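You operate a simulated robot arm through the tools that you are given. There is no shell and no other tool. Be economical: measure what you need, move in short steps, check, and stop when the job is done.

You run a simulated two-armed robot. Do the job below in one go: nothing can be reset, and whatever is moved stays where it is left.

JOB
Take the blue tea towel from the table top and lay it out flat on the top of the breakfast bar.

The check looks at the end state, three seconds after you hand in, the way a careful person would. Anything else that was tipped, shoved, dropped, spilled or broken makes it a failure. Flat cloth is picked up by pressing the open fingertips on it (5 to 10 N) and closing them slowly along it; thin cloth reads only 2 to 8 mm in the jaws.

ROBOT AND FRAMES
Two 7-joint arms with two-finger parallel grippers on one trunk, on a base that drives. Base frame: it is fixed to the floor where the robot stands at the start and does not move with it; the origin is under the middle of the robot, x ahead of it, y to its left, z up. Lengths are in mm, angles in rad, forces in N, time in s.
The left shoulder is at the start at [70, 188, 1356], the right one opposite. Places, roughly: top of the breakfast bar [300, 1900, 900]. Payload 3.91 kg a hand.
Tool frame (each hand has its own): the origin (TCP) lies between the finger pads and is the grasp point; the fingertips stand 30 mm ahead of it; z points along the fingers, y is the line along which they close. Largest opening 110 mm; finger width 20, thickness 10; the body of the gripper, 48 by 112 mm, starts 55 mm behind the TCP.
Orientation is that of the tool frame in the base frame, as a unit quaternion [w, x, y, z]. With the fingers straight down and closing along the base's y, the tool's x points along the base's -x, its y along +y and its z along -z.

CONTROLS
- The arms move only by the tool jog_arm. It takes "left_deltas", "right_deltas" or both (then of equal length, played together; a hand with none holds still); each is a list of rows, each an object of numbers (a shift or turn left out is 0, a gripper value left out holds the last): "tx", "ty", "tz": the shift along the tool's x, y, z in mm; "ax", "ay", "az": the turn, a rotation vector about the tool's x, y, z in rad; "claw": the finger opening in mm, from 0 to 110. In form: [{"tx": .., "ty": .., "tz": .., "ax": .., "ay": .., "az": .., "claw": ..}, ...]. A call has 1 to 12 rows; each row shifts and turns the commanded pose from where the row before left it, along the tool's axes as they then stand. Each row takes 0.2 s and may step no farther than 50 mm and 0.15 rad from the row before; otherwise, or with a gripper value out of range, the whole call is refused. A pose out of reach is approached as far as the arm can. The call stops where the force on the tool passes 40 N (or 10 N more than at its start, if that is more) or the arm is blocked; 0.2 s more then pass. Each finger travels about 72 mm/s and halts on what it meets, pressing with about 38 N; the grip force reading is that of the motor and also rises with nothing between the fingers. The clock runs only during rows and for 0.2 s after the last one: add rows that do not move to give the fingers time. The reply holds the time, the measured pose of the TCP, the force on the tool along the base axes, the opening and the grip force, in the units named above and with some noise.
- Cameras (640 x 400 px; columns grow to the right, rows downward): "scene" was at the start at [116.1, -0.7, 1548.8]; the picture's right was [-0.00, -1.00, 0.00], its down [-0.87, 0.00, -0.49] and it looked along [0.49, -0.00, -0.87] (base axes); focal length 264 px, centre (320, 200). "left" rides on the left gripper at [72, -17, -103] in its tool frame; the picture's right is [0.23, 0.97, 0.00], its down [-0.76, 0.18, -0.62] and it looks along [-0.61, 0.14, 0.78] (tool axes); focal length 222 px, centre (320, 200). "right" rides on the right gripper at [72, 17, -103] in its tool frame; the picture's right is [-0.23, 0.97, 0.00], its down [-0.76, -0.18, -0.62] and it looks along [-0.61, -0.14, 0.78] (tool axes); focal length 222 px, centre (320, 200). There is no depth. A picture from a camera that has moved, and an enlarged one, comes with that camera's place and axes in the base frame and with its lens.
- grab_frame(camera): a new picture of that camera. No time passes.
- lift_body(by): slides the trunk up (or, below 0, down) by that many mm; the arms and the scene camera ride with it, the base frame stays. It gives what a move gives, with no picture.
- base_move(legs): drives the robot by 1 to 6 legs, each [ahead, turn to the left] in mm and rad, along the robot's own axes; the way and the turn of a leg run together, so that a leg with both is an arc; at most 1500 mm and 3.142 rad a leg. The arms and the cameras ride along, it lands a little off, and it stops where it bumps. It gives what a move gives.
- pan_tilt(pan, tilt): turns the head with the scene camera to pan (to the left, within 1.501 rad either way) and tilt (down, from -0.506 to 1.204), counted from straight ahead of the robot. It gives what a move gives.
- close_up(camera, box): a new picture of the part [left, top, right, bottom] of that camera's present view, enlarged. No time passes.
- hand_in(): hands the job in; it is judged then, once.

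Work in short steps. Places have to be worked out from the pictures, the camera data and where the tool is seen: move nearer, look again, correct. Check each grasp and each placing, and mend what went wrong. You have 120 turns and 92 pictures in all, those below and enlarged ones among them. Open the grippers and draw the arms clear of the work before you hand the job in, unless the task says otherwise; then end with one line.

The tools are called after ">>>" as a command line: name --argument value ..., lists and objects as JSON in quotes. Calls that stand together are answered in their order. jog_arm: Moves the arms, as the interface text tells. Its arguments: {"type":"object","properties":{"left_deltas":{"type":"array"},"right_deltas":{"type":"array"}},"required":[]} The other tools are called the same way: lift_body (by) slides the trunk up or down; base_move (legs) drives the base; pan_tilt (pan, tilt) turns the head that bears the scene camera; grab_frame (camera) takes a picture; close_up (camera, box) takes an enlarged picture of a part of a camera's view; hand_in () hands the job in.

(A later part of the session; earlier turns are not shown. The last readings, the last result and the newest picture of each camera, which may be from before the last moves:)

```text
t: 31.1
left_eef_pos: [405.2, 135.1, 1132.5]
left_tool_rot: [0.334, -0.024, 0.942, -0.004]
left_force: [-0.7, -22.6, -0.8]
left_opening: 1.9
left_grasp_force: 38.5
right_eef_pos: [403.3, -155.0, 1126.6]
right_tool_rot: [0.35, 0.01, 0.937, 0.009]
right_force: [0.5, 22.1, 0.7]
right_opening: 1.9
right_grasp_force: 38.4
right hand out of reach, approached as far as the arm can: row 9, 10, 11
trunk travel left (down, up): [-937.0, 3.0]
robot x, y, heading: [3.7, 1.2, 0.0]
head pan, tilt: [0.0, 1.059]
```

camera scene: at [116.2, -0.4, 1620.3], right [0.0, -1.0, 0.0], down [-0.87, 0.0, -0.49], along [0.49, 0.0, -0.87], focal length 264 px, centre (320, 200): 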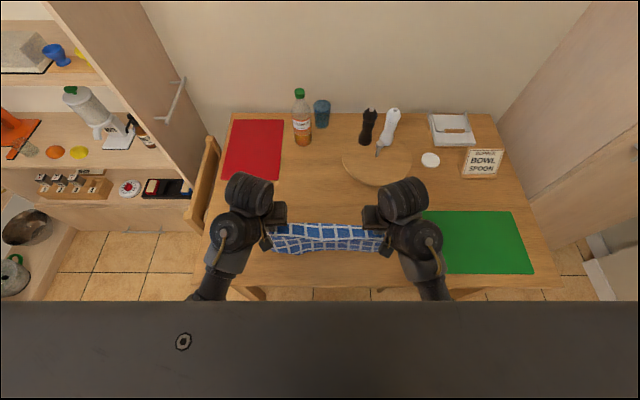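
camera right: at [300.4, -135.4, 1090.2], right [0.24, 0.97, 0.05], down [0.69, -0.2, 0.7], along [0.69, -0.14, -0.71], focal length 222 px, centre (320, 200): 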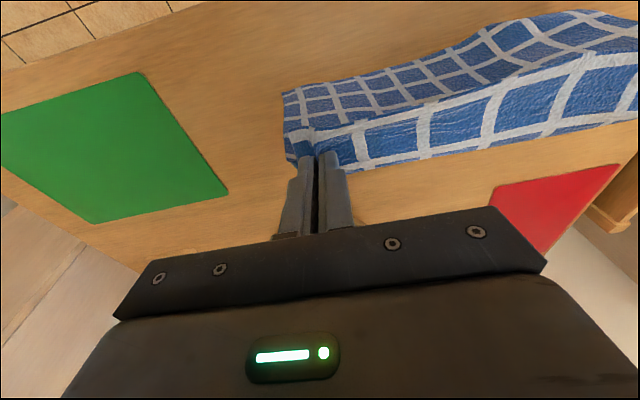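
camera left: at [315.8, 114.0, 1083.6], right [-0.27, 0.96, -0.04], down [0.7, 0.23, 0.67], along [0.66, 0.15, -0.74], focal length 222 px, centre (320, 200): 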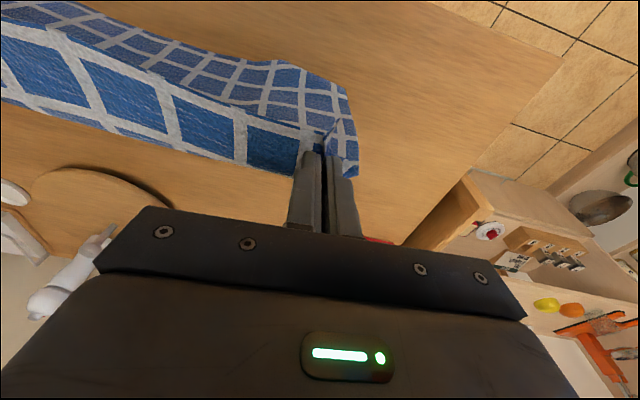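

The hands are at z≈1130. I'll relax the tension and continue tilting and raising.

>>> jog_arm --left_deltas '[{"ty": -2, "ay": -0.015}, {"ty": -2.5, "ay": -0.03}, {"ay": -0.03}, {"ay": -0.03, "tz": -5, "tx": -5}, {"ay": -0.03, "tz": -8, "tx": -9}, {"ay": -0.03, "tz": -8, "tx": -9}, {"ay": -0.03, "tz": -8, "tx": -9}, {"ay": -0.03, "tz": -8, "tx": -10}, {"ay": -0.03, "tz": -7, "tx": -10}, {"ay": -0.03, "tz": -7, "tx": -11}, {"ay": -0.015, "tz": -3, "tx": -5}, {}]' --right_deltas '[{"ty": 2, "ay": -0.015}, {"ty": 2.5, "ay": -0.03}, {"ay": -0.03}, {"ay": -0.03, "tz": -5, "tx": -5}, {"ay": -0.03, "tz": -8, "tx": -9}, {"ay": -0.03, "tz": -8, "tx": -9}, {"ay": -0.03, "tz": -8, "tx": -9}, {"ay": -0.03, "tz": -8, "tx": -10}, {"ay": -0.03, "tz": -7, "tx": -10}, {"ay": -0.03, "tz": -7, "tx": -11}, {"ay": -0.015, "tz": -3, "tx": -5}, {}]'

>>> grab_frame --camera "scene"

>>> grab_frame --camera "left"

```text
t: 33.7
left_eef_pos: [437.0, 115.5, 1198.9]
left_tool_rot: [0.472, -0.025, 0.881, -0.001]
left_force: [0.2, -0.4, -0.8]
left_opening: 1.9
left_grasp_force: 38.0
left hand out of reach, approached as far as the arm can: row 5, 6, 7, 8, 9, 10
right_eef_pos: [437.6, -131.4, 1187.6]
right_tool_rot: [0.486, 0.011, 0.874, 0.007]
right_force: [-0.7, 0.1, -0.2]
right_opening: 1.9
right_grasp_force: 38.0
right hand out of reach, approached as far as the arm can: row 4, 5, 6, 7, 8, 9, 10
trunk travel left (down, up): [-937.0, 3.0]
robot x, y, heading: [0.1, 0.5, 0.004]
head pan, tilt: [0.0, 1.059]
```

```text
62 pictures are left
camera scene: at [116.1, -0.6, 1620.3], right [0.0, -1.0, 0.0], down [-0.87, 0.0, -0.49], along [0.49, 0.0, -0.87], focal length 264 px, centre (320, 200)
```

scene: 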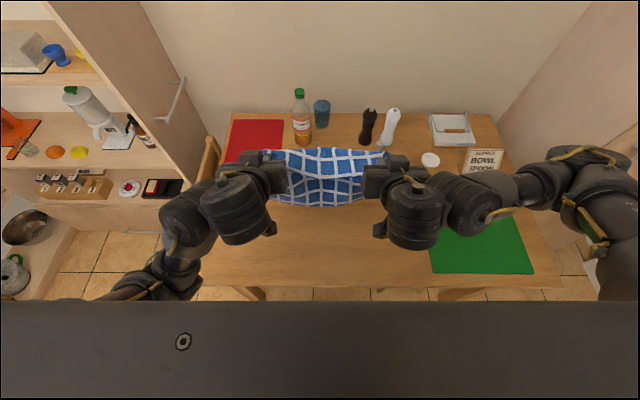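

```text
61 pictures are left
camera left: at [311.0, 92.0, 1196.2], right [-0.17, 0.96, -0.21], down [-0.1, 0.2, 0.97], along [0.98, 0.19, 0.07], focal length 222 px, centre (320, 200)
```

left: 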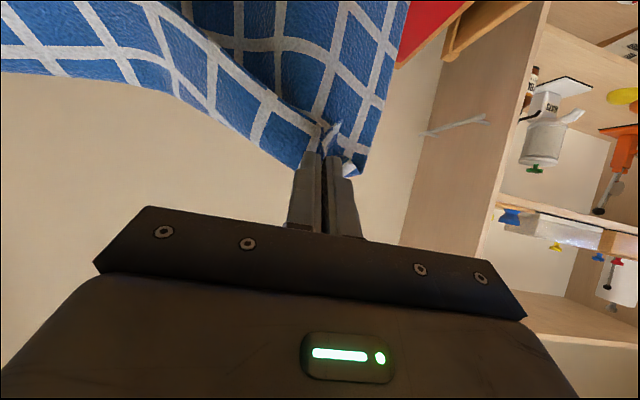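

The towel now hangs clear at z≈930 and above. I'll back off a little, turn left towards the bar and approach part-way.

>>> base_move --legs '[[-150, 0], [0, 1.571]]'

>>> pan_tilt --pan 0 --tilt 0.6

>>> grab_frame --camera "scene"

```text
t: 38.9
left_eef_pos: [-270.9, 433.9, 1198.9]
left_tool_rot: [-0.332, 0.646, -0.601, -0.335]
left_force: [-0.4, 0.3, 0.3]
left_opening: 1.6
left_grasp_force: 38.3
right_eef_pos: [-24.8, 440.1, 1187.3]
right_tool_rot: [0.336, -0.615, 0.622, 0.35]
right_force: [-0.2, 0.2, -0.5]
right_opening: 1.9
right_grasp_force: 37.9
trunk travel left (down, up): [-937.0, 3.0]
robot x, y, heading: [-150.5, 1.2, 1.587]
head pan, tilt: [0.0, 1.059]
```

```text
t: 39.8
left_eef_pos: [-271.3, 433.9, 1199.7]
left_tool_rot: [-0.332, 0.645, -0.601, -0.334]
left_force: [-0.3, 0.0, 0.2]
left_opening: 1.9
left_grasp_force: 37.6
right_eef_pos: [-26.2, 439.6, 1187.5]
right_tool_rot: [0.336, -0.615, 0.622, 0.35]
right_force: [0.4, 0.8, -0.1]
right_opening: 1.7
right_grasp_force: 37.6
trunk travel left (down, up): [-937.0, 3.0]
robot x, y, heading: [-150.3, 1.5, 1.589]
head pan, tilt: [0.0, 0.6]
```

```text
60 pictures are left
camera scene: at [-151.9, 137.9, 1656.2], right [1.0, 0.02, 0.0], down [0.01, -0.57, -0.82], along [-0.01, 0.82, -0.57], focal length 264 px, centre (320, 200)
```

scene: 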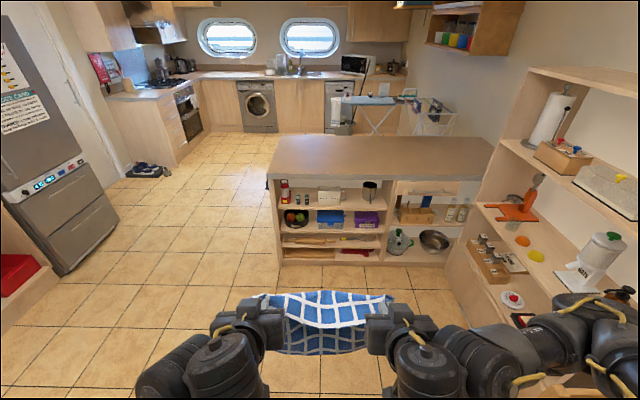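

The bar's front edge is at y≈1400–1560 depending on its height, and its left end is at x≈-490. My current x of about -150 gives a clear spot, so I'll drive nearer and re-measure.

>>> base_move --legs '[[0, -0.015], [600, 0]]'

>>> grab_frame --camera "scene"

>>> grab_frame --camera "left"

```text
t: 43.6
left_eef_pos: [-261.2, 1043.0, 1199.3]
left_tool_rot: [-0.336, 0.638, -0.608, -0.331]
left_force: [-0.4, 0.2, -0.1]
left_opening: 1.9
left_grasp_force: 37.5
right_eef_pos: [-15.1, 1042.1, 1188.3]
right_tool_rot: [0.34, -0.608, 0.628, 0.347]
right_force: [1.0, -0.1, -0.4]
right_opening: 1.9
right_grasp_force: 38.1
trunk travel left (down, up): [-937.0, 3.0]
robot x, y, heading: [-146.2, 606.9, 1.568]
head pan, tilt: [0.0, 0.6]
```

```text
59 pictures are left
camera scene: at [-147.3, 743.6, 1656.4], right [1.0, -0.01, 0.0], down [0.0, -0.56, -0.83], along [0.0, 0.83, -0.56], focal length 264 px, centre (320, 200)
```

scene: 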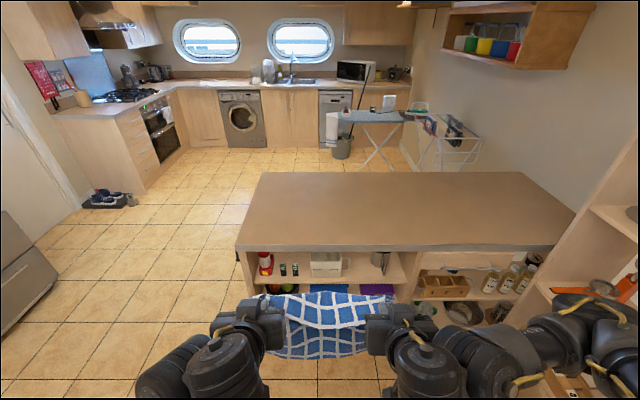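

```text
58 pictures are left
camera left: at [-239.2, 916.2, 1196.2], right [-0.96, -0.16, -0.21], down [-0.2, -0.1, 0.97], along [-0.18, 0.98, 0.07], focal length 222 px, centre (320, 200)
```

left: 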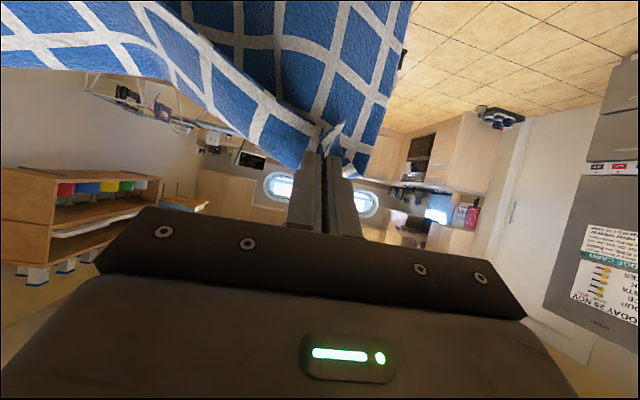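

Re-measured with exact tilt, the bar top is at z≈890 with the near edge at y≈1520. I'll extend the arms forward and slightly up and spread the towel before closing in.

>>> jog_arm --left_deltas '[{"tz": 5, "tx": -5, "ty": 1}, {"tz": 10, "tx": -10, "ty": 2}, {"tz": 15, "tx": -15, "ty": 2}, {"tz": 17, "tx": -17, "ty": 2}, {"tz": 17, "tx": -17, "ty": 2}, {"tz": 17, "tx": -17, "ty": 2}, {"tz": 17, "tx": -17, "ty": 2}, {"tz": 17, "tx": -17, "ty": 2}, {"tz": 15, "tx": -15}, {"tz": 9, "tx": -9}, {"tz": 5, "tx": -4}, {}]' --right_deltas '[{"tz": 5, "tx": -6, "ty": -1}, {"tz": 10, "tx": -11, "ty": -2}, {"tz": 14, "tx": -16, "ty": -2}, {"tz": 16, "tx": -18, "ty": -2}, {"tz": 16, "tx": -18, "ty": -2}, {"tz": 16, "tx": -18, "ty": -2}, {"tz": 16, "tx": -18, "ty": -2}, {"tz": 16, "tx": -18, "ty": -2}, {"tz": 15, "tx": -15}, {"tz": 9, "tx": -10}, {"tz": 5, "tx": -4}, {}]'

>>> grab_frame --camera "scene"

```text
t: 46.2
left_eef_pos: [-284.3, 1242.1, 1238.0]
left_tool_rot: [-0.336, 0.639, -0.608, -0.331]
left_force: [18.6, 0.5, -1.1]
left_opening: 2.0
left_grasp_force: 37.4
right_eef_pos: [4.2, 1241.2, 1242.2]
right_tool_rot: [0.339, -0.609, 0.627, 0.347]
right_force: [-19.4, 0.7, -0.1]
right_opening: 2.0
right_grasp_force: 38.1
trunk travel left (down, up): [-937.0, 3.0]
robot x, y, heading: [-149.8, 607.6, 1.569]
head pan, tilt: [0.0, 0.6]
```

```text
57 pictures are left
camera scene: at [-147.3, 744.8, 1656.3], right [1.0, -0.01, 0.0], down [0.0, -0.57, -0.82], along [0.0, 0.82, -0.57], focal length 264 px, centre (320, 200)
```

scene: 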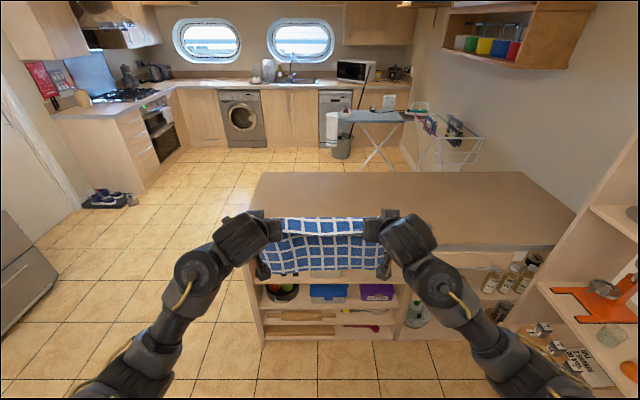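

There's plenty of height now. I'll ease the tension and drive in so the towel hangs over the bar while the base stays well short of it.

>>> jog_arm --left_deltas '[{"ty": -1.5}, {"ty": -2}, {}]' --right_deltas '[{"ty": 1.5}, {"ty": 2}, {}]'

>>> base_move --legs '[[440, 0]]'

>>> pan_tilt --pan 0 --tilt 0.9

>>> grab_frame --camera "scene"

>>> grab_frame --camera "left"

```text
t: 47.0
left_eef_pos: [-281.0, 1241.2, 1238.6]
left_tool_rot: [-0.336, 0.638, -0.608, -0.332]
left_force: [8.4, 0.1, -0.1]
left_opening: 1.9
left_grasp_force: 38.2
right_eef_pos: [2.4, 1241.5, 1242.5]
right_tool_rot: [0.339, -0.608, 0.628, 0.346]
right_force: [-9.0, -1.0, 0.3]
right_opening: 1.7
right_grasp_force: 38.6
trunk travel left (down, up): [-937.0, 3.0]
robot x, y, heading: [-148.0, 609.4, 1.565]
head pan, tilt: [0.0, 0.6]
```

```text
t: 49.7
left_eef_pos: [-275.9, 1685.2, 1237.1]
left_tool_rot: [-0.336, 0.638, -0.609, -0.331]
left_force: [5.9, 0.2, -0.6]
left_opening: 1.8
left_grasp_force: 38.0
right_eef_pos: [5.8, 1683.8, 1242.6]
right_tool_rot: [0.34, -0.607, 0.629, 0.346]
right_force: [-7.6, 0.0, 0.5]
right_opening: 1.5
right_grasp_force: 37.2
trunk travel left (down, up): [-937.0, 3.0]
robot x, y, heading: [-147.2, 1050.6, 1.561]
head pan, tilt: [0.0, 0.6]
```

```text
t: 50.5
left_eef_pos: [-275.7, 1686.6, 1237.8]
left_tool_rot: [-0.336, 0.638, -0.609, -0.33]
left_force: [6.6, -0.4, 0.4]
left_opening: 1.8
left_grasp_force: 37.6
right_eef_pos: [7.6, 1686.4, 1242.2]
right_tool_rot: [0.34, -0.608, 0.629, 0.347]
right_force: [-6.5, -0.1, -0.3]
right_opening: 1.7
right_grasp_force: 37.7
trunk travel left (down, up): [-937.0, 3.0]
robot x, y, heading: [-146.5, 1054.4, 1.562]
head pan, tilt: [0.0, 0.901]
```

```text
56 pictures are left
camera scene: at [-143.9, 1177.7, 1631.5], right [1.0, -0.01, 0.0], down [-0.01, -0.78, -0.62], along [0.01, 0.62, -0.78], focal length 264 px, centre (320, 200)
```

scene: 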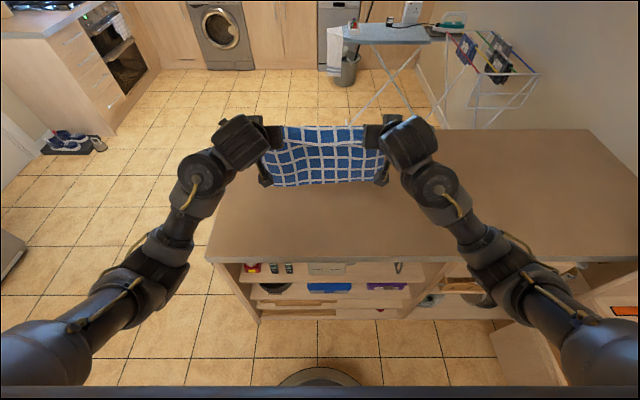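

```text
55 pictures are left
camera left: at [-253.7, 1560.5, 1234.4], right [-0.96, -0.16, -0.21], down [-0.2, -0.1, 0.97], along [-0.18, 0.98, 0.07], focal length 222 px, centre (320, 200)
```

left: 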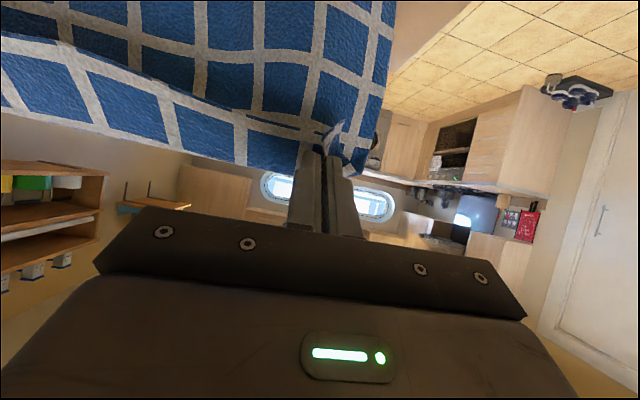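

The near edge is at y≈1530 with a clear bar, and the base front (≈1320) is well short. I'll extend the arms 140 mm further so the towel's lower hem will land far out.

>>> jog_arm --left_deltas '[{"tz": 5, "tx": -3}, {"tz": 10, "tx": -7}, {"tz": 13, "tx": -9}, {"tz": 13, "tx": -9}, {"tz": 13, "tx": -9}, {"tz": 13, "tx": -9}, {"tz": 13, "tx": -9}, {"tz": 13, "tx": -9}, {"tz": 13, "tx": -9}, {"tz": 8, "tx": -5}, {"tz": 4, "tx": -2}, {}]' --right_deltas '[{"tz": 5, "tx": -3}, {"tz": 10, "tx": -7}, {"tz": 13, "tx": -9}, {"tz": 13, "tx": -9}, {"tz": 13, "tx": -9}, {"tz": 13, "tx": -9}, {"tz": 13, "tx": -9}, {"tz": 13, "tx": -9}, {"tz": 13, "tx": -9}, {"tz": 8, "tx": -5}, {"tz": 4, "tx": -2}, {}]'

```text
t: 53.1
left_eef_pos: [-279.1, 1828.7, 1239.7]
left_tool_rot: [-0.337, 0.637, -0.609, -0.331]
left_force: [17.6, 0.2, 0.1]
left_opening: 2.0
left_grasp_force: 37.7
right_eef_pos: [8.6, 1826.8, 1246.8]
right_tool_rot: [0.339, -0.608, 0.628, 0.347]
right_force: [-17.8, -0.1, 0.6]
right_opening: 1.9
right_grasp_force: 38.1
trunk travel left (down, up): [-937.0, 3.0]
robot x, y, heading: [-147.0, 1053.3, 1.562]
head pan, tilt: [0.0, 0.901]
```

I'll ease the tension and lower 60 mm.

>>> jog_arm --left_deltas '[{"ty": -1.5}, {"ty": -2, "tx": 5, "tz": 3}, {"tx": 9, "tz": 6}, {"tx": 9, "tz": 6}, {"tx": 9, "tz": 6}, {"tx": 9, "tz": 6}, {"tx": 7, "tz": 5}, {}]' --right_deltas '[{"ty": 1.5}, {"ty": 2, "tx": 5, "tz": 3}, {"tx": 10, "tz": 7}, {"tx": 10, "tz": 7}, {"tx": 10, "tz": 7}, {"tx": 10, "tz": 6}, {"tx": 7, "tz": 6}, {}]'

>>> grab_frame --camera "scene"

>>> grab_frame --camera "left"

```text
t: 54.9
left_eef_pos: [-274.9, 1829.6, 1181.2]
left_tool_rot: [-0.335, 0.639, -0.608, -0.331]
left_force: [4.9, 0.5, -0.3]
left_opening: 1.8
left_grasp_force: 38.0
right_eef_pos: [5.7, 1830.6, 1184.4]
right_tool_rot: [0.341, -0.607, 0.629, 0.346]
right_force: [-5.6, -0.1, -0.5]
right_opening: 1.7
right_grasp_force: 38.4
trunk travel left (down, up): [-937.0, 3.0]
robot x, y, heading: [-148.1, 1050.7, 1.563]
head pan, tilt: [0.0, 0.901]
```

```text
54 pictures are left
camera scene: at [-143.9, 1176.9, 1631.5], right [1.0, -0.01, 0.0], down [-0.01, -0.78, -0.62], along [0.01, 0.62, -0.78], focal length 264 px, centre (320, 200)
```

scene: 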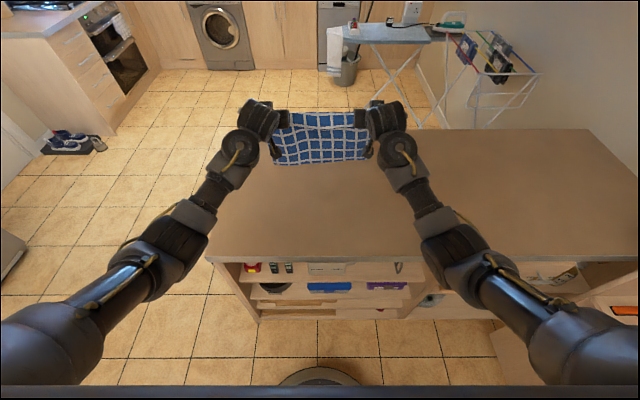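

```text
53 pictures are left
camera left: at [-254.4, 1702.8, 1178.8], right [-0.96, -0.16, -0.21], down [-0.2, -0.1, 0.97], along [-0.18, 0.98, 0.07], focal length 222 px, centre (320, 200)
```

left: 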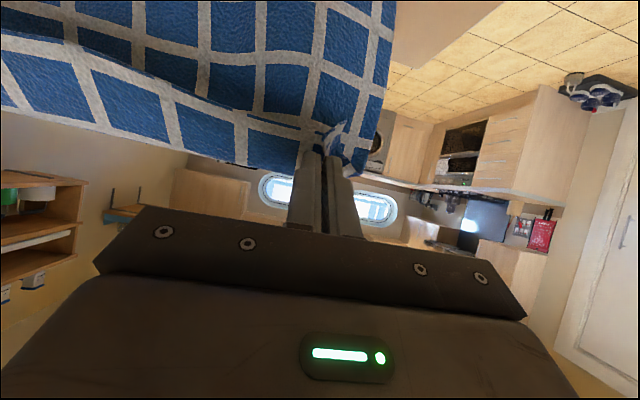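

The hem seems still above the bar, so I'll lower another 50 mm and check.

>>> jog_arm --left_deltas '[{"tx": 5, "tz": 3}, {"tx": 9, "tz": 6}, {"tx": 9, "tz": 6}, {"tx": 9, "tz": 6}, {"tx": 9, "tz": 6}, {}]' --right_deltas '[{"tx": 5, "tz": 3}, {"tx": 9.5, "tz": 6}, {"tx": 9.5, "tz": 6}, {"tx": 9.5, "tz": 6}, {"tx": 9.5, "tz": 6}, {}]'

>>> close_up --camera "scene" --box '[200, 80, 440, 230]'

```text
t: 56.3
left_eef_pos: [-272.8, 1829.2, 1132.2]
left_tool_rot: [-0.336, 0.638, -0.609, -0.331]
left_force: [1.2, 0.0, -1.1]
left_opening: 1.8
left_grasp_force: 38.3
right_eef_pos: [3.8, 1829.0, 1135.2]
right_tool_rot: [0.341, -0.607, 0.63, 0.346]
right_force: [-2.0, -0.4, 0.3]
right_opening: 1.9
right_grasp_force: 38.5
trunk travel left (down, up): [-937.0, 3.0]
robot x, y, heading: [-145.9, 1052.0, 1.56]
head pan, tilt: [0.0, 0.901]
```

```text
2.67 times, centred on (320, 155) of scene
camera zoom: at [-143.9, 1176.8, 1631.5], right [1.0, -0.01, 0.0], down [-0.01, -0.78, -0.62], along [0.01, 0.62, -0.78], focal length 704 px, centre (320, 320)
```

zoom: 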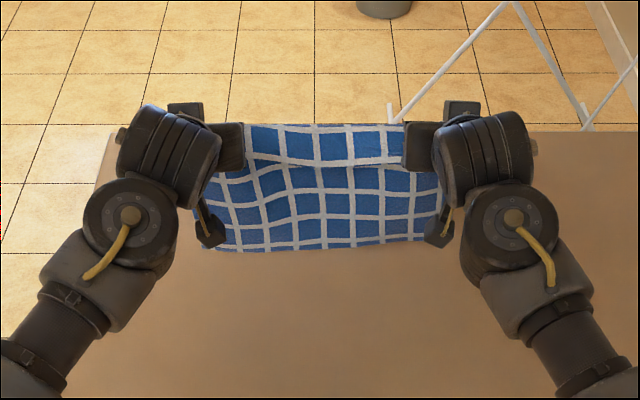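

The hem appears to be on or near the bar at y≈1880. I'll start laying by drawing back towards the robot while lowering along an arc.

>>> jog_arm --left_deltas '[{"tx": 6, "tz": -6}, {"tx": 10, "tz": -10}, {"tx": 11, "tz": -11}, {"tx": 11, "tz": -11}, {"tx": 11, "tz": -10}, {"tx": 11, "tz": -8}, {"tx": 12, "tz": -6}, {"tx": 12, "tz": -5}, {"tx": 13, "tz": -4}, {"tx": 13, "tz": -4}, {"tx": 10, "tz": -3}, {}]' --right_deltas '[{"tx": 6, "tz": -6}, {"tx": 10, "tz": -10}, {"tx": 11, "tz": -11}, {"tx": 11, "tz": -11}, {"tx": 11, "tz": -10}, {"tx": 11, "tz": -8}, {"tx": 12, "tz": -6}, {"tx": 12, "tz": -5}, {"tx": 13, "tz": -4}, {"tx": 13, "tz": -4}, {"tx": 10, "tz": -3}, {}]'

>>> close_up --camera "scene" --box '[200, 80, 440, 230]'

```text
t: 58.9
left_eef_pos: [-269.4, 1697.2, 1075.9]
left_tool_rot: [-0.336, 0.638, -0.609, -0.331]
left_force: [0.4, 0.1, -0.2]
left_opening: 2.1
left_grasp_force: 37.9
right_eef_pos: [0.7, 1702.1, 1071.7]
right_tool_rot: [0.339, -0.608, 0.628, 0.347]
right_force: [-0.2, 0.0, -0.9]
right_opening: 2.0
right_grasp_force: 38.3
trunk travel left (down, up): [-937.0, 3.0]
robot x, y, heading: [-144.5, 1051.7, 1.562]
head pan, tilt: [0.0, 0.901]
```

```text
2.67 times, centred on (320, 155) of scene
camera zoom: at [-143.9, 1177.3, 1631.4], right [1.0, -0.01, 0.0], down [-0.01, -0.78, -0.62], along [0.01, 0.62, -0.78], focal length 704 px, centre (320, 320)
```

zoom: 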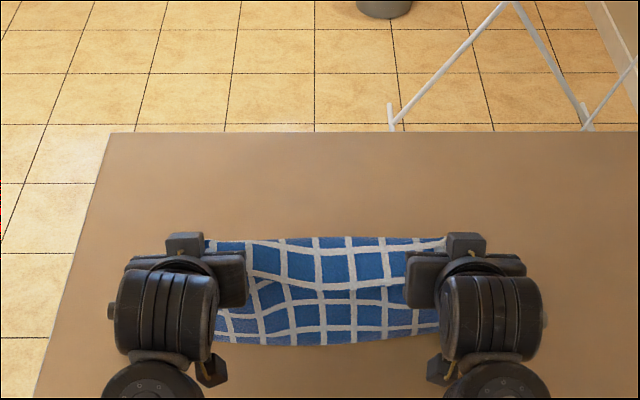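

The towel ridge is held with a small edge flap on my side. The lower hem just reached the bar too close in (≈1765), so I'll lift, move further out and drive 100 mm nearer before laying again.

>>> jog_arm --left_deltas '[{"tx": -5, "tz": -3}, {"tx": -10, "tz": -7}, {"tx": -14, "tz": -9}, {"tx": -14, "tz": -9}, {"tx": -7, "tz": -4}, {"tx": -5, "tz": 8}, {"tx": -10, "tz": 15}, {"tx": -11, "tz": 17}, {"tx": -11, "tz": 17}, {"tx": -11, "tz": 17}, {"tx": -5, "tz": 8}, {}]' --right_deltas '[{"tx": -5, "tz": -3}, {"tx": -10, "tz": -7}, {"tx": -14, "tz": -9}, {"tx": -14, "tz": -9}, {"tx": -10, "tz": -6}, {"tx": -5, "tz": 7}, {"tx": -10, "tz": 14}, {"tx": -11, "tz": 17}, {"tx": -11, "tz": 17}, {"tx": -11, "tz": 16}, {"tx": -5, "tz": 8}, {}]'

>>> base_move --legs '[[90, 0]]'

>>> grab_frame --camera "scene"

```text
t: 61.5
left_eef_pos: [-272.1, 1794.6, 1133.0]
left_tool_rot: [-0.336, 0.638, -0.609, -0.33]
left_force: [0.6, 0.1, -0.2]
left_opening: 2.2
left_grasp_force: 37.8
right_eef_pos: [2.6, 1795.8, 1140.3]
right_tool_rot: [0.34, -0.607, 0.629, 0.346]
right_force: [-0.9, 0.6, 0.7]
right_opening: 1.7
right_grasp_force: 38.1
trunk travel left (down, up): [-937.0, 3.0]
robot x, y, heading: [-146.5, 1053.3, 1.564]
head pan, tilt: [0.0, 0.901]
```

```text
t: 62.6
left_eef_pos: [-272.5, 1870.6, 1141.7]
left_tool_rot: [-0.34, 0.635, -0.608, -0.334]
left_force: [1.8, -1.1, 0.6]
left_opening: 2.0
left_grasp_force: 38.2
right_eef_pos: [4.5, 1871.4, 1148.7]
right_tool_rot: [0.344, -0.605, 0.626, 0.351]
right_force: [-0.8, -0.6, 0.0]
right_opening: 1.8
right_grasp_force: 37.8
trunk travel left (down, up): [-937.0, 3.0]
robot x, y, heading: [-143.6, 1142.6, 1.559]
head pan, tilt: [0.0, 0.901]
```

```text
50 pictures are left
camera scene: at [-143.3, 1253.9, 1632.3], right [1.0, -0.01, 0.0], down [-0.01, -0.78, -0.63], along [0.01, 0.63, -0.78], focal length 264 px, centre (320, 200)
```

scene: 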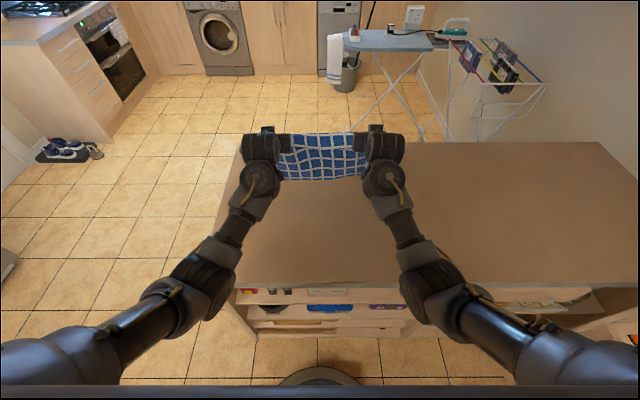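

The camera and hands moved less than the base reported, so something may be swaying. I'll run a short idle to see whether it settles.

>>> jog_arm --left_deltas '[{}, {}]'

>>> grab_frame --camera "scene"

```text
t: 63.2
left_eef_pos: [-272.0, 1877.0, 1138.1]
left_tool_rot: [-0.339, 0.636, -0.608, -0.333]
left_force: [0.7, 0.2, 0.7]
left_opening: 1.8
left_grasp_force: 38.1
right_eef_pos: [3.3, 1876.4, 1145.6]
right_tool_rot: [0.342, -0.606, 0.627, 0.349]
right_force: [-0.2, -1.6, -0.3]
right_opening: 2.0
right_grasp_force: 38.0
trunk travel left (down, up): [-937.0, 3.0]
robot x, y, heading: [-145.4, 1141.9, 1.559]
head pan, tilt: [0.0, 0.901]
```

```text
49 pictures are left
camera scene: at [-143.2, 1261.8, 1631.9], right [1.0, -0.01, 0.0], down [-0.01, -0.78, -0.62], along [0.01, 0.62, -0.78], focal length 264 px, centre (320, 200)
```

scene: 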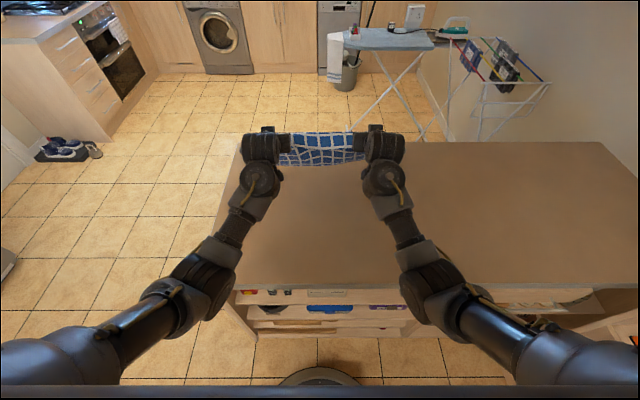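

It was only sway and it has settled; the edge is at y≈1525. I'll lower until the hem touches, then lay along a 45° path back and down, reducing the tilt gradually.

>>> jog_arm --left_deltas '[{"tx": 4, "tz": 2.5}, {"tx": 8, "tz": 5.5}, {"tx": 8, "tz": 5.5}, {"tx": 11, "tz": -2}, {"tx": 11, "tz": -2}, {"tx": 11, "tz": -2}, {"tx": 11, "tz": -2}, {"tx": 11, "tz": -2}, {"tx": 11, "tz": -2}, {"tx": 11, "tz": -2}, {}]' --right_deltas '[{"tx": 6, "tz": 4}, {"tx": 10, "tz": 7}, {"tx": 10, "tz": 6.5}, {"tx": 11, "tz": -2}, {"tx": 11, "tz": -2}, {"tx": 11, "tz": -2}, {"tx": 11, "tz": -2}, {"tx": 11, "tz": -2}, {"tx": 11, "tz": -2}, {"tx": 11, "tz": -2}, {}]'

>>> close_up --camera "scene" --box '[200, 80, 440, 230]'

```text
t: 65.6
left_eef_pos: [-268.5, 1825.7, 1054.5]
left_tool_rot: [-0.338, 0.638, -0.608, -0.332]
left_force: [-0.3, 0.3, 0.1]
left_opening: 2.1
left_grasp_force: 38.3
right_eef_pos: [1.2, 1827.9, 1054.1]
right_tool_rot: [0.342, -0.607, 0.628, 0.348]
right_force: [0.5, 0.4, -0.2]
right_opening: 1.4
right_grasp_force: 38.1
trunk travel left (down, up): [-937.0, 3.0]
robot x, y, heading: [-143.0, 1139.8, 1.561]
head pan, tilt: [0.0, 0.901]
```

```text
2.67 times, centred on (320, 155) of scene
camera zoom: at [-143.1, 1266.1, 1631.5], right [1.0, -0.01, 0.0], down [-0.01, -0.78, -0.62], along [0.01, 0.62, -0.78], focal length 704 px, centre (320, 320)
```

zoom: 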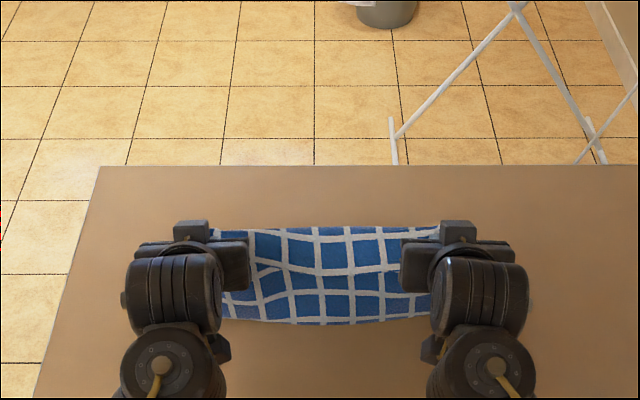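

The cloth hangs straight with the laid part hidden ahead, as intended. I'll continue back and down with slow untilting and slight spreading.

>>> jog_arm --left_deltas '[{"tx": 8, "tz": -2, "ay": 0.01}, {"tx": 11, "tz": -2, "ay": 0.02, "ty": 0.5}, {"tx": 11, "tz": -2, "ay": 0.025, "ty": 0.5}, {"tx": 11, "tz": -1.5, "ay": 0.025, "ty": 0.5}, {"tx": 11, "tz": -1.5, "ay": 0.025, "ty": 0.5}, {"tx": 11, "tz": -1, "ay": 0.025, "ty": 0.5}, {"tx": 11, "tz": -1, "ay": 0.025, "ty": 0.5}, {"tx": 11, "tz": -0.5, "ay": 0.025, "ty": 0.5}, {"tx": 11, "tz": 0, "ay": 0.025, "ty": 0.5}, {"tx": 8, "tz": 0, "ay": 0.015}, {}]' --right_deltas '[{"tx": 8, "tz": -2, "ay": 0.01}, {"tx": 11, "tz": -2, "ay": 0.02, "ty": -0.5}, {"tx": 11, "tz": -2, "ay": 0.025, "ty": -0.5}, {"tx": 11, "tz": -1.5, "ay": 0.025, "ty": -0.5}, {"tx": 11, "tz": -1.5, "ay": 0.025, "ty": -0.5}, {"tx": 11, "tz": -1, "ay": 0.025, "ty": -0.5}, {"tx": 11, "tz": -1, "ay": 0.025, "ty": -0.5}, {"tx": 11, "tz": -0.5, "ay": 0.025, "ty": -0.5}, {"tx": 11, "tz": 0, "ay": 0.025, "ty": -0.5}, {"tx": 8, "tz": 0, "ay": 0.015}, {}]'

>>> grab_frame --camera "scene"

>>> grab_frame --camera "left"

```text
t: 68.0
left_eef_pos: [-269.0, 1750.3, 980.9]
left_tool_rot: [-0.269, 0.669, -0.642, -0.259]
left_force: [-1.1, 0.6, 0.2]
left_opening: 1.8
left_grasp_force: 38.1
right_eef_pos: [1.8, 1756.8, 976.5]
right_tool_rot: [0.27, -0.641, 0.661, 0.279]
right_force: [0.7, 0.0, -0.8]
right_opening: 1.9
right_grasp_force: 37.9
trunk travel left (down, up): [-937.0, 3.0]
robot x, y, heading: [-144.9, 1140.2, 1.565]
head pan, tilt: [0.0, 0.901]
```

```text
47 pictures are left
camera scene: at [-143.1, 1266.0, 1631.5], right [1.0, -0.01, 0.0], down [-0.01, -0.78, -0.62], along [0.01, 0.62, -0.78], focal length 264 px, centre (320, 200)
```

scene: 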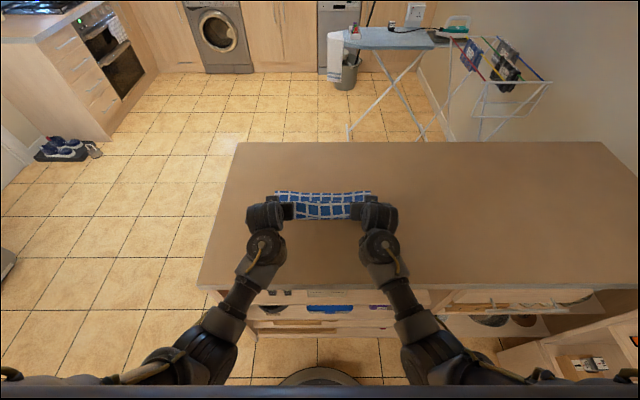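

```text
46 pictures are left
camera left: at [-248.7, 1626.5, 1005.8], right [-0.96, -0.19, -0.18], down [-0.21, 0.11, 0.97], along [-0.17, 0.97, -0.15], focal length 222 px, centre (320, 200)
```

left: 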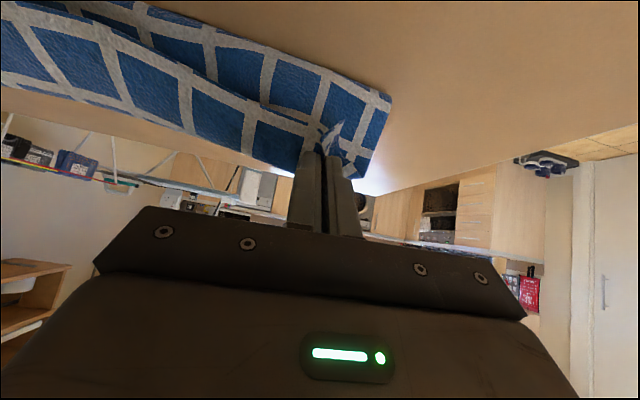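

About 50 mm remain to the bar. I'll continue with smaller steps.

>>> jog_arm --left_deltas '[{"tx": 6, "tz": 0, "ay": 0.01}, {"tx": 9, "tz": 0.5, "ay": 0.02, "ty": 0.7}, {"tx": 9, "tz": 0.5, "ay": 0.02, "ty": 0.7}, {"tx": 9, "tz": 1, "ay": 0.02, "ty": 0.7}, {"tx": 9, "tz": 1, "ay": 0.02, "ty": 0.7}, {"tx": 6, "tz": 1, "ay": 0.02, "ty": 0.7}, {}]' --right_deltas '[{"tx": 7, "tz": -1, "ay": 0.01}, {"tx": 9.5, "tz": -1, "ay": 0.02, "ty": -0.7}, {"tx": 9, "tz": -0.5, "ay": 0.02, "ty": -0.7}, {"tx": 9, "tz": 0, "ay": 0.02, "ty": -0.7}, {"tx": 9, "tz": 1, "ay": 0.02, "ty": -0.7}, {"tx": 6, "tz": 1, "ay": 0.02, "ty": -0.7}, {}]'

>>> close_up --camera "scene" --box '[200, 120, 440, 270]'

>>> grab_frame --camera "left"

```text
t: 69.6
left_eef_pos: [-268.3, 1717.5, 945.5]
left_tool_rot: [-0.233, 0.683, -0.656, -0.223]
left_force: [-0.4, -0.3, -1.2]
left_opening: 1.8
left_grasp_force: 37.5
right_eef_pos: [2.9, 1720.6, 943.0]
right_tool_rot: [0.234, -0.656, 0.676, 0.244]
right_force: [0.2, 0.4, -1.2]
right_opening: 1.9
right_grasp_force: 37.9
trunk travel left (down, up): [-937.0, 3.0]
robot x, y, heading: [-145.0, 1143.1, 1.562]
head pan, tilt: [0.0, 0.901]
```

```text
2.67 times, centred on (320, 195) of scene
camera zoom: at [-143.1, 1265.8, 1631.5], right [1.0, -0.01, 0.0], down [-0.01, -0.78, -0.62], along [0.01, 0.62, -0.78], focal length 704 px, centre (320, 213)
```

zoom: 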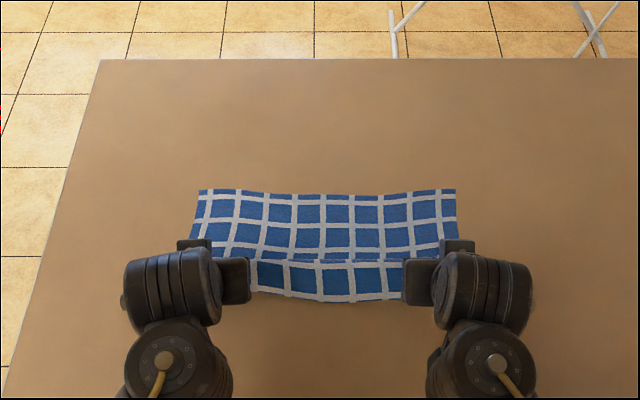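

```text
44 pictures are left
camera left: at [-249.9, 1596.7, 983.6], right [-0.96, -0.21, -0.16], down [-0.21, 0.22, 0.95], along [-0.17, 0.95, -0.25], focal length 222 px, centre (320, 200)
```

left: 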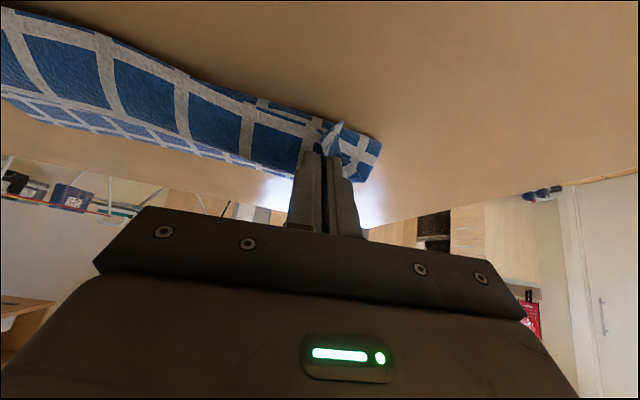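

The far part is lying flat with the hem at y≈1885. I'll draw back about 55 mm while lowering the last 18 mm.

>>> jog_arm --left_deltas '[{"tx": 5, "tz": -2, "ay": 0.01}, {"tx": 8, "tz": -3, "ay": 0.02, "ty": 1}, {"tx": 8, "tz": -2.7, "ay": 0.02, "ty": 1}, {"tx": 8, "tz": -2.5, "ay": 0.02, "ty": 1}, {"tx": 8, "tz": -2.2, "ay": 0.02, "ty": 1}, {"tx": 7, "tz": -2, "ay": 0.02, "ty": 1}, {"tx": 5, "tz": -1}, {}]' --right_deltas '[{"tx": 5, "tz": -2, "ay": 0.01}, {"tx": 8, "tz": -3.2, "ay": 0.02, "ty": -1}, {"tx": 8, "tz": -2.9, "ay": 0.02, "ty": -1}, {"tx": 8, "tz": -2.7, "ay": 0.02, "ty": -1}, {"tx": 8, "tz": -2.4, "ay": 0.02, "ty": -1}, {"tx": 7, "tz": -2.2, "ay": 0.02, "ty": -1}, {"tx": 5, "tz": -1}, {}]'

>>> close_up --camera "scene" --box '[200, 120, 440, 270]'

>>> grab_frame --camera "left"

```text
t: 71.4
left_eef_pos: [-272.1, 1669.2, 931.4]
left_tool_rot: [-0.198, 0.693, -0.668, -0.184]
left_force: [2.6, 0.1, -0.1]
left_opening: 2.2
left_grasp_force: 38.6
right_eef_pos: [6.6, 1670.2, 927.4]
right_tool_rot: [0.196, -0.667, 0.688, 0.207]
right_force: [-2.9, -0.7, 0.7]
right_opening: 1.8
right_grasp_force: 38.3
trunk travel left (down, up): [-937.0, 3.0]
robot x, y, heading: [-146.6, 1141.1, 1.565]
head pan, tilt: [0.0, 0.901]
```

```text
2.67 times, centred on (320, 195) of scene
camera zoom: at [-143.0, 1266.0, 1631.5], right [1.0, -0.01, 0.0], down [-0.01, -0.78, -0.62], along [0.01, 0.62, -0.78], focal length 704 px, centre (320, 213)
```

zoom: 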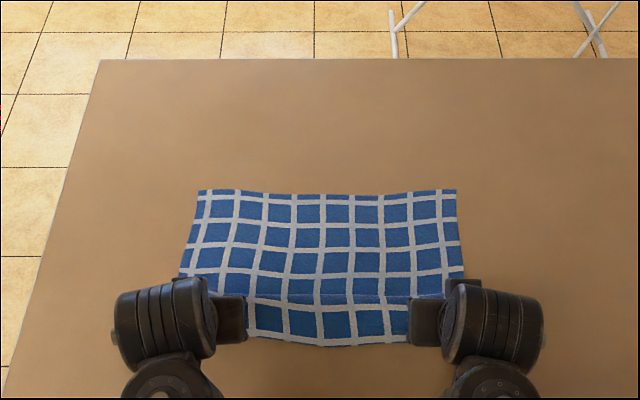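

```text
42 pictures are left
camera left: at [-252.7, 1553.1, 981.8], right [-0.96, -0.22, -0.14], down [-0.21, 0.32, 0.92], along [-0.16, 0.92, -0.36], focal length 222 px, centre (320, 200)
```

left: 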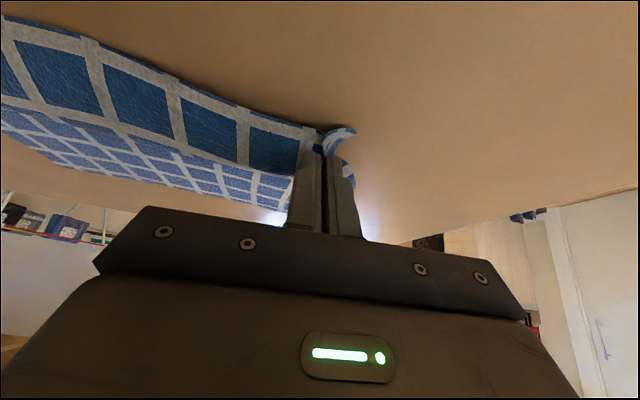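

Nearly flat. I'll draw back another 12 mm to take out slack and lower gently to contact.

>>> jog_arm --left_deltas '[{"tx": 4, "tz": -1, "ty": 0.5}, {"tx": 5, "tz": -1, "ty": 1}, {"tx": 4, "tz": 0, "ty": 0.5}, {"tx": 1, "tz": 1.7}, {"tx": 1, "tz": 1.7}, {"tx": 1, "tz": 1.7}, {}]' --right_deltas '[{"tx": 4, "tz": -2, "ty": -0.5}, {"tx": 5, "tz": -2, "ty": -1}, {"tx": 4, "tz": -1, "ty": -0.5}, {"tx": 1, "tz": 1.7}, {"tx": 1, "tz": 1.7}, {"tx": 0.5, "tz": 0.8}, {}]'

```text
t: 73.0
left_eef_pos: [-274.2, 1656.5, 920.1]
left_tool_rot: [-0.197, 0.694, -0.668, -0.184]
left_force: [6.9, -0.3, 0.2]
left_opening: 1.8
left_grasp_force: 38.0
right_eef_pos: [7.9, 1657.6, 920.1]
right_tool_rot: [0.196, -0.668, 0.688, 0.207]
right_force: [-5.9, 0.5, 0.0]
right_opening: 1.9
right_grasp_force: 38.3
trunk travel left (down, up): [-937.0, 3.0]
robot x, y, heading: [-141.0, 1141.3, 1.565]
head pan, tilt: [0.0, 0.901]
```

No contact yet, so I'll keep lowering in small steps.

>>> jog_arm --left_deltas '[{"tx": 1, "tz": 1.7}, {"tx": 1, "tz": 1.7}, {"tx": 1, "tz": 1.7}, {"tx": 1, "tz": 1.7}, {}]' --right_deltas '[{"tx": 1, "tz": 1.7}, {"tx": 1, "tz": 1.7}, {"tx": 1, "tz": 1.7}, {"tx": 1, "tz": 1.7}, {}]'

>>> grab_frame --camera "left"

```text
t: 74.2
left_eef_pos: [-273.5, 1655.9, 912.7]
left_tool_rot: [-0.198, 0.694, -0.667, -0.185]
left_force: [6.2, 0.6, 5.3]
left_opening: 1.8
left_grasp_force: 38.7
right_eef_pos: [7.9, 1656.9, 912.9]
right_tool_rot: [0.197, -0.668, 0.687, 0.209]
right_force: [-4.2, 1.3, 8.8]
right_opening: 1.7
right_grasp_force: 37.9
trunk travel left (down, up): [-937.0, 3.0]
robot x, y, heading: [-146.0, 1137.0, 1.566]
head pan, tilt: [0.0, 0.901]
```

```text
41 pictures are left
camera left: at [-254.6, 1540.1, 963.8], right [-0.96, -0.22, -0.14], down [-0.21, 0.32, 0.92], along [-0.16, 0.92, -0.35], focal length 222 px, centre (320, 200)
```

left: 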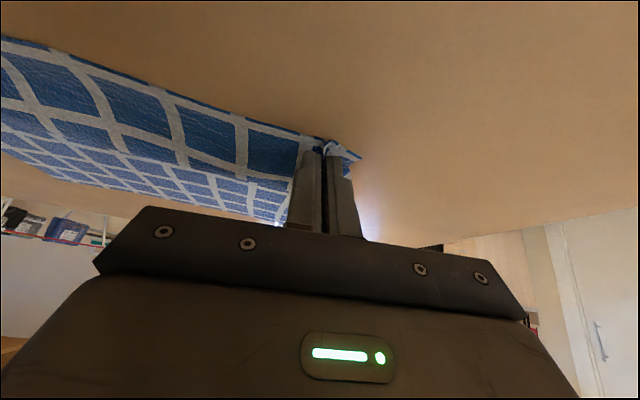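

Both hands press on the bar with 5–9 N. I'll open slowly while shifting each hand outward, so the inner fingers stay put and the outer ones spread the pinched corners.

>>> jog_arm --left_deltas '[{"claw": 4, "ty": 1}, {"claw": 8, "ty": 2}, {"claw": 12, "ty": 2}, {"claw": 16, "ty": 2}, {"claw": 20, "ty": 2}, {"claw": 24, "ty": 2}, {"claw": 28, "ty": 2}, {"claw": 32, "ty": 2}, {"claw": 36, "ty": 2}, {"claw": 40, "ty": 2}, {}]' --right_deltas '[{"claw": 4, "ty": -1}, {"claw": 8, "ty": -2}, {"claw": 12, "ty": -2}, {"claw": 16, "ty": -2}, {"claw": 20, "ty": -2}, {"claw": 24, "ty": -2}, {"claw": 28, "ty": -2}, {"claw": 32, "ty": -2}, {"claw": 36, "ty": -2}, {"claw": 40, "ty": -2}, {}]'

>>> grab_frame --camera "left"

>>> grab_frame --camera "right"

>>> close_up --camera "scene" --box '[200, 140, 440, 290]'

```text
t: 76.6
left_eef_pos: [-292.6, 1654.8, 912.5]
left_tool_rot: [-0.197, 0.693, -0.668, -0.185]
left_force: [0.7, 0.0, 0.5]
left_opening: 40.1
left_grasp_force: 0.4
right_eef_pos: [28.0, 1656.7, 912.9]
right_tool_rot: [0.198, -0.668, 0.687, 0.207]
right_force: [-3.6, 0.4, 10.2]
right_opening: 38.8
right_grasp_force: 0.1
trunk travel left (down, up): [-937.0, 3.0]
robot x, y, heading: [-146.8, 1142.8, 1.559]
head pan, tilt: [0.0, 0.901]
```

```text
40 pictures are left
camera left: at [-274.1, 1538.6, 962.5], right [-0.96, -0.22, -0.14], down [-0.21, 0.32, 0.92], along [-0.16, 0.92, -0.36], focal length 222 px, centre (320, 200)
```

left: 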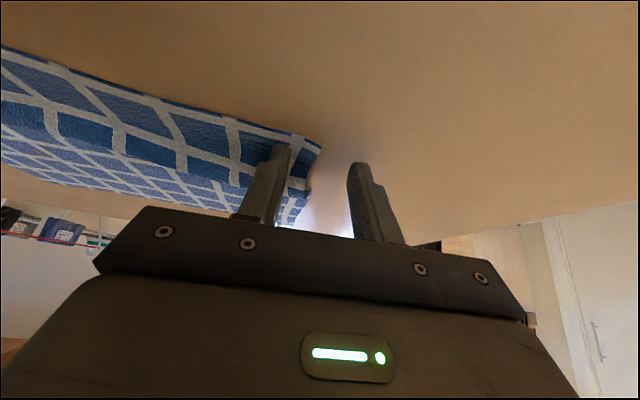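

```text
39 pictures are left
camera right: at [8.0, 1541.1, 960.2], right [-0.97, 0.21, 0.15], down [0.2, 0.29, 0.93], along [0.15, 0.93, -0.32], focal length 222 px, centre (320, 200)
```

right: 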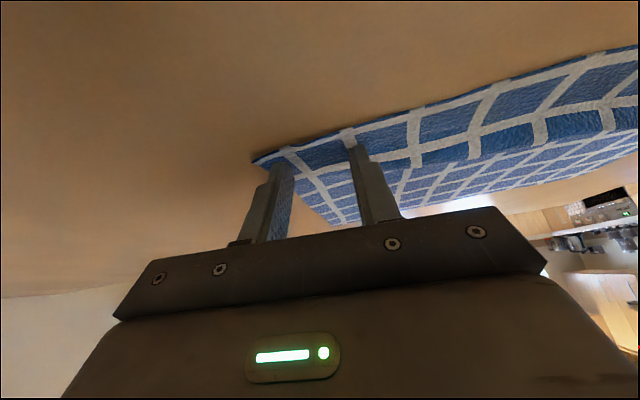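

```text
2.67 times, centred on (320, 215) of scene
camera zoom: at [-144.0, 1264.5, 1631.6], right [1.0, -0.01, 0.0], down [-0.01, -0.78, -0.62], along [0.01, 0.62, -0.78], focal length 704 px, centre (320, 160)
```

zoom: 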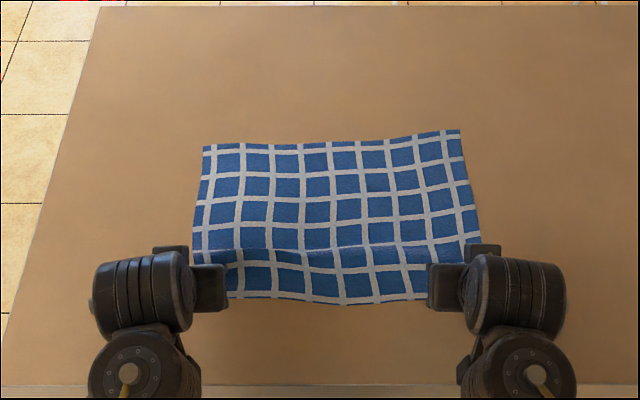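

The corners have opened well. I'll lift the hands straight up, draw them back and look at the result.

>>> jog_arm --left_deltas '[{"tz": -2, "tx": -1}, {"tz": -5, "tx": -3}, {"tz": -10, "tx": -6}, {"tz": -17, "tx": -10}, {"tz": -17, "tx": -10}, {"tz": -20}, {"tz": -20, "tx": 10}, {"tz": -15, "tx": 15}, {"tz": -10, "tx": 10}, {}]' --right_deltas '[{"tz": -2, "tx": -1}, {"tz": -5, "tx": -3}, {"tz": -10, "tx": -6}, {"tz": -17, "tx": -10}, {"tz": -17, "tx": -10}, {"tz": -20}, {"tz": -20, "tx": 10}, {"tz": -15, "tx": 15}, {"tz": -10, "tx": 10}, {}]'

>>> close_up --camera "scene" --box '[200, 140, 440, 290]'

>>> grab_frame --camera "left"

```text
t: 78.8
left_eef_pos: [-294.7, 1592.1, 1007.5]
left_tool_rot: [-0.196, 0.694, -0.667, -0.185]
left_force: [0.0, -0.2, 0.0]
left_opening: 40.0
left_grasp_force: 0.0
right_eef_pos: [29.3, 1588.9, 1006.4]
right_tool_rot: [0.196, -0.668, 0.688, 0.207]
right_force: [-0.4, 0.4, 0.0]
right_opening: 40.1
right_grasp_force: 0.1
trunk travel left (down, up): [-937.0, 3.0]
robot x, y, heading: [-142.2, 1139.1, 1.569]
head pan, tilt: [0.0, 0.901]
```

```text
2.67 times, centred on (320, 215) of scene
camera zoom: at [-143.1, 1266.1, 1631.5], right [1.0, -0.01, 0.0], down [-0.01, -0.78, -0.62], along [0.01, 0.62, -0.78], focal length 704 px, centre (320, 160)
```

zoom: 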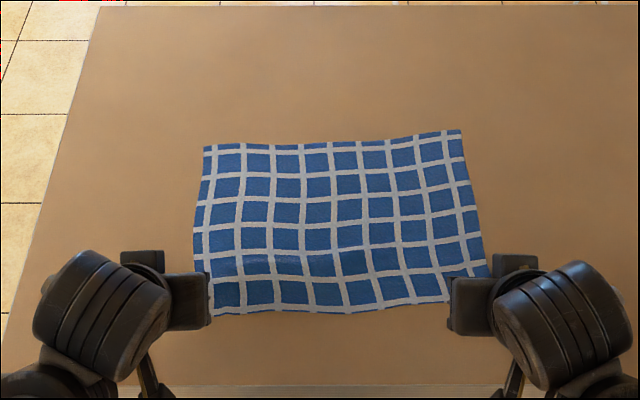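

```text
36 pictures are left
camera left: at [-274.8, 1476.0, 1057.8], right [-0.96, -0.22, -0.14], down [-0.21, 0.32, 0.92], along [-0.16, 0.92, -0.36], focal length 222 px, centre (320, 200)
```

left: 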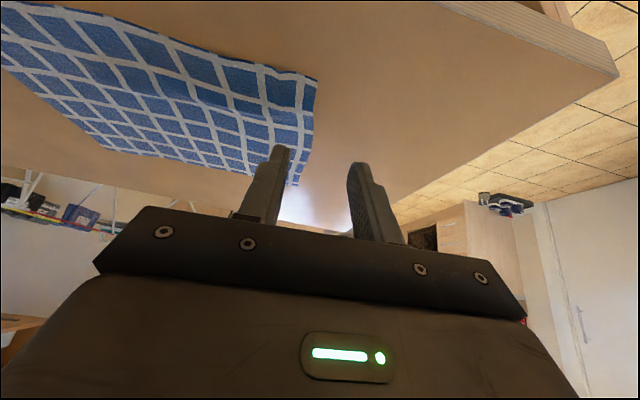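

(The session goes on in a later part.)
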